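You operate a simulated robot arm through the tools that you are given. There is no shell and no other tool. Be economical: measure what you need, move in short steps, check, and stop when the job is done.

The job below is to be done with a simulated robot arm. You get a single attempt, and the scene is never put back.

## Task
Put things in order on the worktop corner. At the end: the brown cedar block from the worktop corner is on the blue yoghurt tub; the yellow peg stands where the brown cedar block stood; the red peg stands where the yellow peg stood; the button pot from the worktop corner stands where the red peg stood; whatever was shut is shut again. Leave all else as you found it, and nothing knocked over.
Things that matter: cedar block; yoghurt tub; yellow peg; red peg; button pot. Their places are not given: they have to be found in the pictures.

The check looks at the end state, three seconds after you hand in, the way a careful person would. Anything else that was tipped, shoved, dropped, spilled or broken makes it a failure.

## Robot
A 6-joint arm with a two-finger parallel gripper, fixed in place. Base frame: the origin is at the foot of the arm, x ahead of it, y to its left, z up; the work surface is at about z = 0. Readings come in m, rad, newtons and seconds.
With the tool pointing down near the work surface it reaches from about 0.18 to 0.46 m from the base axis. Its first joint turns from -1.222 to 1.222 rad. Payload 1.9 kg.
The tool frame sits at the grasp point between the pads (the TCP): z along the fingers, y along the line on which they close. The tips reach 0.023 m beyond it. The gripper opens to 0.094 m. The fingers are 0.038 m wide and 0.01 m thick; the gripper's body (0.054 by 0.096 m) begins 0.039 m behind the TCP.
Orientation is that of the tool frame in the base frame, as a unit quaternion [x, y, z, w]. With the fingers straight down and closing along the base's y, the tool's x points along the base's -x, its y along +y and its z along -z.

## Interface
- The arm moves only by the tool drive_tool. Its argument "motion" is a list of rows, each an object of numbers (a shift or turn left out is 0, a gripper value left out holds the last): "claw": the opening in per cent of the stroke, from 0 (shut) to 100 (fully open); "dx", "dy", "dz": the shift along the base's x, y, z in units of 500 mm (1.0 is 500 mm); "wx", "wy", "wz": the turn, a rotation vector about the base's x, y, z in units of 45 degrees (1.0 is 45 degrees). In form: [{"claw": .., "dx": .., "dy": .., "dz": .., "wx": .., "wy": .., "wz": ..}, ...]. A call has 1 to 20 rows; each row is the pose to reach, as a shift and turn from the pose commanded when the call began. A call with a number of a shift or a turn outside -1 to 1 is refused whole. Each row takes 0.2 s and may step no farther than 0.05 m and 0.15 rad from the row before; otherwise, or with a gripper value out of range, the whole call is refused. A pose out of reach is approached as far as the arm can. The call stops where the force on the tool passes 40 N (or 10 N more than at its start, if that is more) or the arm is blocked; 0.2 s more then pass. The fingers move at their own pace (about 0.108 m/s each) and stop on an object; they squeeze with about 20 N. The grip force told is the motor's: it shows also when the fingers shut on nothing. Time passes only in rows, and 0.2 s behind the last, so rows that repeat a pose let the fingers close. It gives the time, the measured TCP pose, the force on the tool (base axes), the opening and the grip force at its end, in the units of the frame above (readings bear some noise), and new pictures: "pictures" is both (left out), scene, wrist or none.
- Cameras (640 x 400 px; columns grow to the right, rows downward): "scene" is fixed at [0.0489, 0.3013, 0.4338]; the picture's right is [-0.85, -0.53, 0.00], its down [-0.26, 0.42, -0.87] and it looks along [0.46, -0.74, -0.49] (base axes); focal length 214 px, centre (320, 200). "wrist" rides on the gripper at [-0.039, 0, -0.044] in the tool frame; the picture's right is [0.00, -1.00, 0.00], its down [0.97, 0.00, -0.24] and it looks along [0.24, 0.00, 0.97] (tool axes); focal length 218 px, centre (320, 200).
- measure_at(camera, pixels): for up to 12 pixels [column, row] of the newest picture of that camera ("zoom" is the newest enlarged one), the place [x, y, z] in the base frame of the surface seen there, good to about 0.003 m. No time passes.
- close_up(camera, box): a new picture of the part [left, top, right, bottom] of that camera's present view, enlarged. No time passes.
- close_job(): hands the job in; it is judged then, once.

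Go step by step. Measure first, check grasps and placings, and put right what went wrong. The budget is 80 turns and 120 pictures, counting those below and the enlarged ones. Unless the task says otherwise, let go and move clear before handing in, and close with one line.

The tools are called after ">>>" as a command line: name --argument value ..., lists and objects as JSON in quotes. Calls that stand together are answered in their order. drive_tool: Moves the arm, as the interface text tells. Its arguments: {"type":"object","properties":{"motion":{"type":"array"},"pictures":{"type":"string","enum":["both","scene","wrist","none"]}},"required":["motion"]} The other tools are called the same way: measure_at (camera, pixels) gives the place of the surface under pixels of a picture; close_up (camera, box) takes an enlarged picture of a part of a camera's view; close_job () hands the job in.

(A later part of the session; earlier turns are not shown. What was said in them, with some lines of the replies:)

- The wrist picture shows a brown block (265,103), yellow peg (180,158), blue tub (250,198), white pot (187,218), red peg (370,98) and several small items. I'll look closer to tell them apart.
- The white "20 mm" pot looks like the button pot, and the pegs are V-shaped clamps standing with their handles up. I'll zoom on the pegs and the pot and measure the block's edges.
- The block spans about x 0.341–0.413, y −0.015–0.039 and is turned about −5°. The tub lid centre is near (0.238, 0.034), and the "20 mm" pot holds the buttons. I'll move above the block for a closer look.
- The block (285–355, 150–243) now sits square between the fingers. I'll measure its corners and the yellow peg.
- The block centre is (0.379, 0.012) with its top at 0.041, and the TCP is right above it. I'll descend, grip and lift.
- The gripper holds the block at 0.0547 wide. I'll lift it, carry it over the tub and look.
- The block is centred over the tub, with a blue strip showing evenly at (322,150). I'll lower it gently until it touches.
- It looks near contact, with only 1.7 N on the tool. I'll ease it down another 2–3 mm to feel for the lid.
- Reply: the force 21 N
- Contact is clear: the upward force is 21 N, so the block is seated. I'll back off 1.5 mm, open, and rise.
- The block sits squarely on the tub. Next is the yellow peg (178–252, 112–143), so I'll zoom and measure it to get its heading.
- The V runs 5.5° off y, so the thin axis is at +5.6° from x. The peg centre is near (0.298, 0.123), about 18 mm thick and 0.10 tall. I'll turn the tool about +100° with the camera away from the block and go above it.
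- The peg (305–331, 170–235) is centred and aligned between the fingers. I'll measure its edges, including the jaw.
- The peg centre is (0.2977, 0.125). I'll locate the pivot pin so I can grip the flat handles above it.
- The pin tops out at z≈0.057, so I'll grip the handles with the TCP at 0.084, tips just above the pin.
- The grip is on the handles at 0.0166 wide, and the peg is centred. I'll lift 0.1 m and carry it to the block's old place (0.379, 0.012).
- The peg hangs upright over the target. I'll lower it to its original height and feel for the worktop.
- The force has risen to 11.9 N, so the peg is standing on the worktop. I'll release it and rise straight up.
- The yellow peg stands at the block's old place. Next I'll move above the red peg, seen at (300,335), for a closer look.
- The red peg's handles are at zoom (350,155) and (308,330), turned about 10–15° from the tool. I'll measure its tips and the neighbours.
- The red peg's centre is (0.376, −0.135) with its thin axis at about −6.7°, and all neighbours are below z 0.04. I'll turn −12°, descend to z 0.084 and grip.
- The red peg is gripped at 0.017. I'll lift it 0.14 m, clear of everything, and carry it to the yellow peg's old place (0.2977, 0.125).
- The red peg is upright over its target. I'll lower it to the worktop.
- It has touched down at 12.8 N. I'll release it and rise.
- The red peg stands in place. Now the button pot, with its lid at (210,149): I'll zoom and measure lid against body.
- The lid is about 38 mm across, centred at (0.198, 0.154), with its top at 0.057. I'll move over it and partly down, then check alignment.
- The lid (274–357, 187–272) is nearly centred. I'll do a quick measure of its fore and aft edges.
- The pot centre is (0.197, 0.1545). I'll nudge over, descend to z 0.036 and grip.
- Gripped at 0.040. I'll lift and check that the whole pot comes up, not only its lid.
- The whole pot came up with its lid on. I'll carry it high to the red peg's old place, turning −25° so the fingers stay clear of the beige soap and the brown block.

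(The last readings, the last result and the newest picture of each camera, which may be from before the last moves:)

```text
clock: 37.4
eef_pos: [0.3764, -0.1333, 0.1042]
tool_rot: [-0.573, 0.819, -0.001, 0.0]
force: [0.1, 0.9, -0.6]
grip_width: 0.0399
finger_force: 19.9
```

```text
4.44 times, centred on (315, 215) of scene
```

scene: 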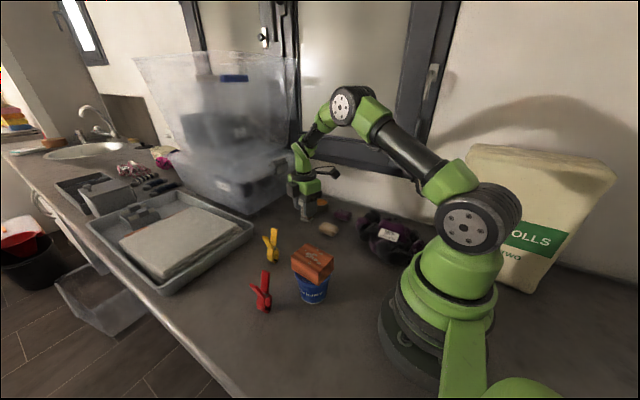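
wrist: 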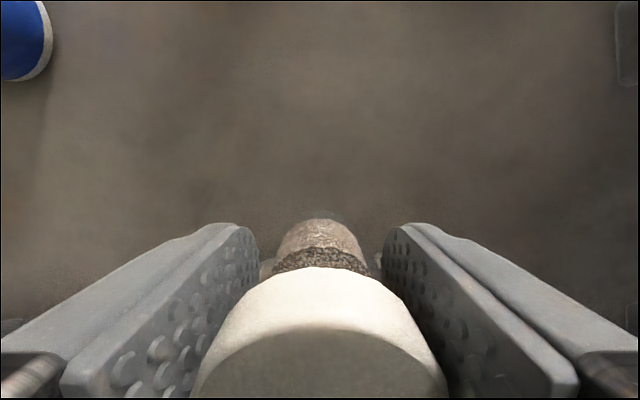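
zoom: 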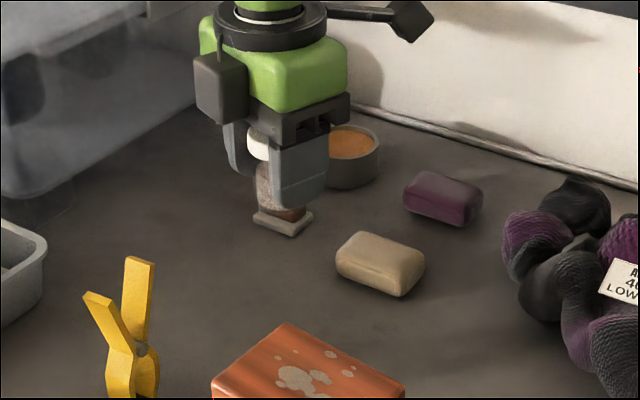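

Everything is clear around the target. I'll lower the pot to the worktop.

>>> drive_tool --motion '[{"dz": -0.07}, {"dz": -0.115}, {"dz": -0.132}, {"dz": -0.139}, {"dz": -0.142}, {"dz": -0.142}]' --pictures "scene"

>>> close_up --camera "scene" --box '[255, 170, 375, 260]'

```text
clock: 38.8
eef_pos: [0.3781, -0.1337, 0.0343]
tool_rot: [-0.574, 0.819, 0.0, 0.0]
force: [-4.3, 0.2, 17.5]
grip_width: 0.04
finger_force: 20.1
```

scene: 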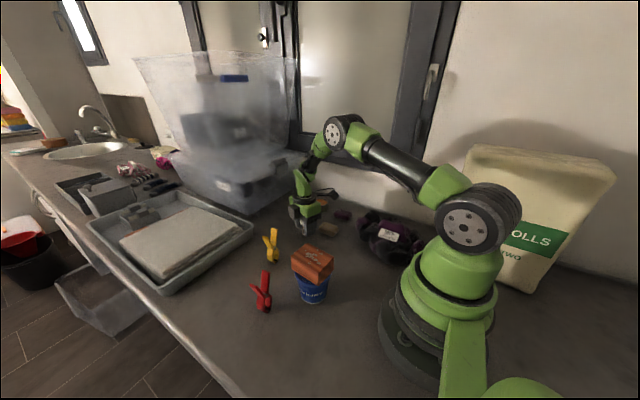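

```text
4.44 times, centred on (315, 215) of scene
```

zoom: 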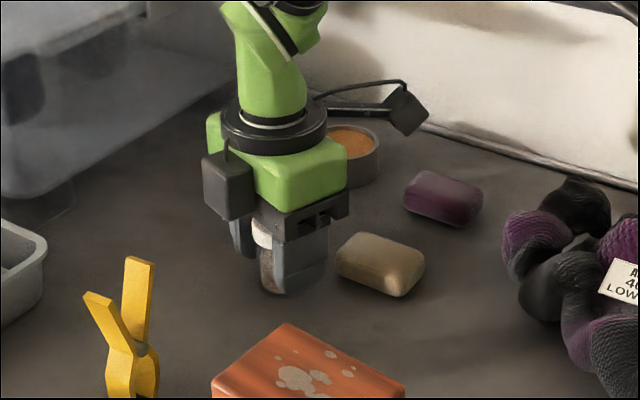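

It has touched down at 17.5 N and the soap is untouched. I'll back off slightly, open only partway, and rise.

>>> drive_tool --motion '[{"dz": 0.002}, {"dz": 0.002, "claw": 57}, {"dz": 0.002, "claw": 57}, {"dz": 0.002, "claw": 57}, {"dz": 0.04}, {"dz": 0.1}, {"dz": 0.18}, {"dz": 0.27}, {"dz": 0.35}]'

>>> close_up --camera "scene" --box '[235, 170, 375, 330]'

```text
clock: 40.8
eef_pos: [0.375, -0.1324, 0.209]
tool_rot: [-0.573, 0.82, 0.0, -0.001]
force: [0.4, -1.0, 0.3]
grip_width: 0.0535
finger_force: 0.1
```

scene: 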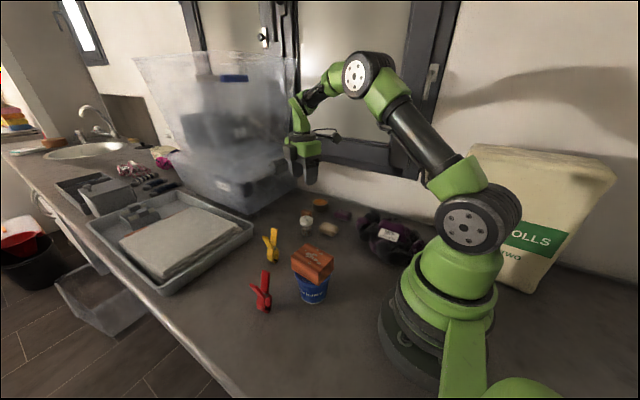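
wrist: 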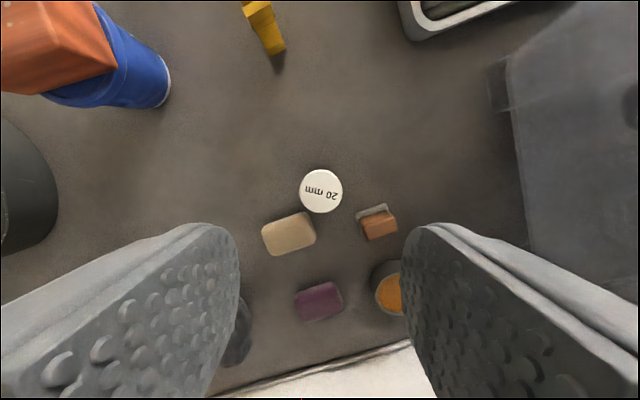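

```text
2.50 times, centred on (305, 250) of scene
```

zoom: 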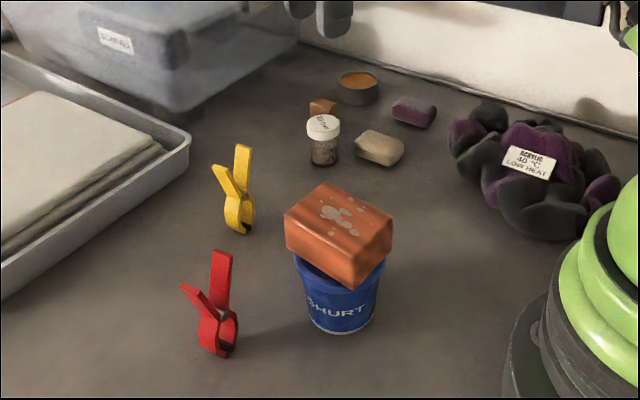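

All four are placed and standing. Before handing in, I'll look closely at the small brown item by the pot to be sure it isn't the cedar block, and check the pot's position.

>>> close_up --camera "wrist" --box '[335, 190, 415, 250]'

>>> close_up --camera "wrist" --box '[0, 0, 180, 115]'

>>> measure_at --camera "wrist" --pixels '[[302, 191], [340, 191], [321, 173], [321, 210], [290, 233], [375, 212], [381, 228]]'

```text
6.67 times, centred on (375, 220) of wrist
```

zoom: 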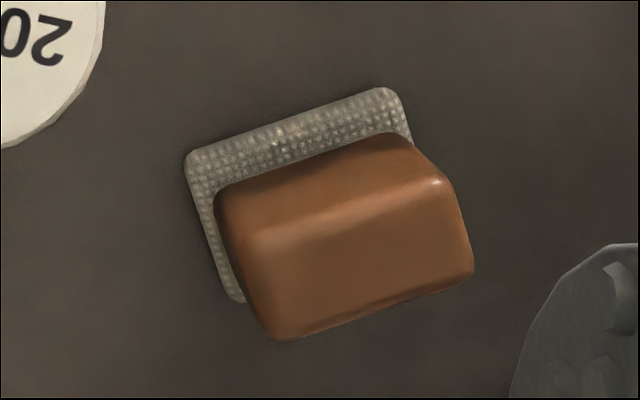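

```text
3.48 times, centred on (90, 58) of wrist
```

zoom: 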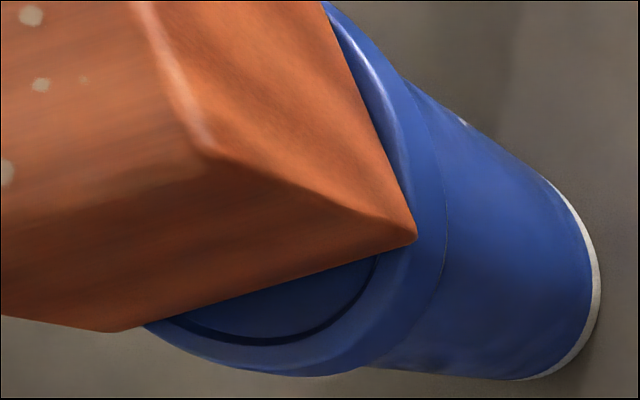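

```text
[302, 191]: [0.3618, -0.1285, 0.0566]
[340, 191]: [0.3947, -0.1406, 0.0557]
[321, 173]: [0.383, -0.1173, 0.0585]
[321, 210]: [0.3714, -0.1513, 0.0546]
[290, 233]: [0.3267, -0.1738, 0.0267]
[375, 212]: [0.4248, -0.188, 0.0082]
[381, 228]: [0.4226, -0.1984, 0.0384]
```

The small brown item is a brush, and the grained block on the tub is the cedar one. The pot stands at (0.378, −0.134), on the red peg's old spot, and the arm is clear, so I'll hand in.

>>> close_job

```text
The job is handed in.
```

The job is handed in: the cedar block is on the yoghurt tub, and the yellow peg, red peg and button pot each stand where the task asked. The pot's lid stayed on, and nothing was knocked over in the last pictures.
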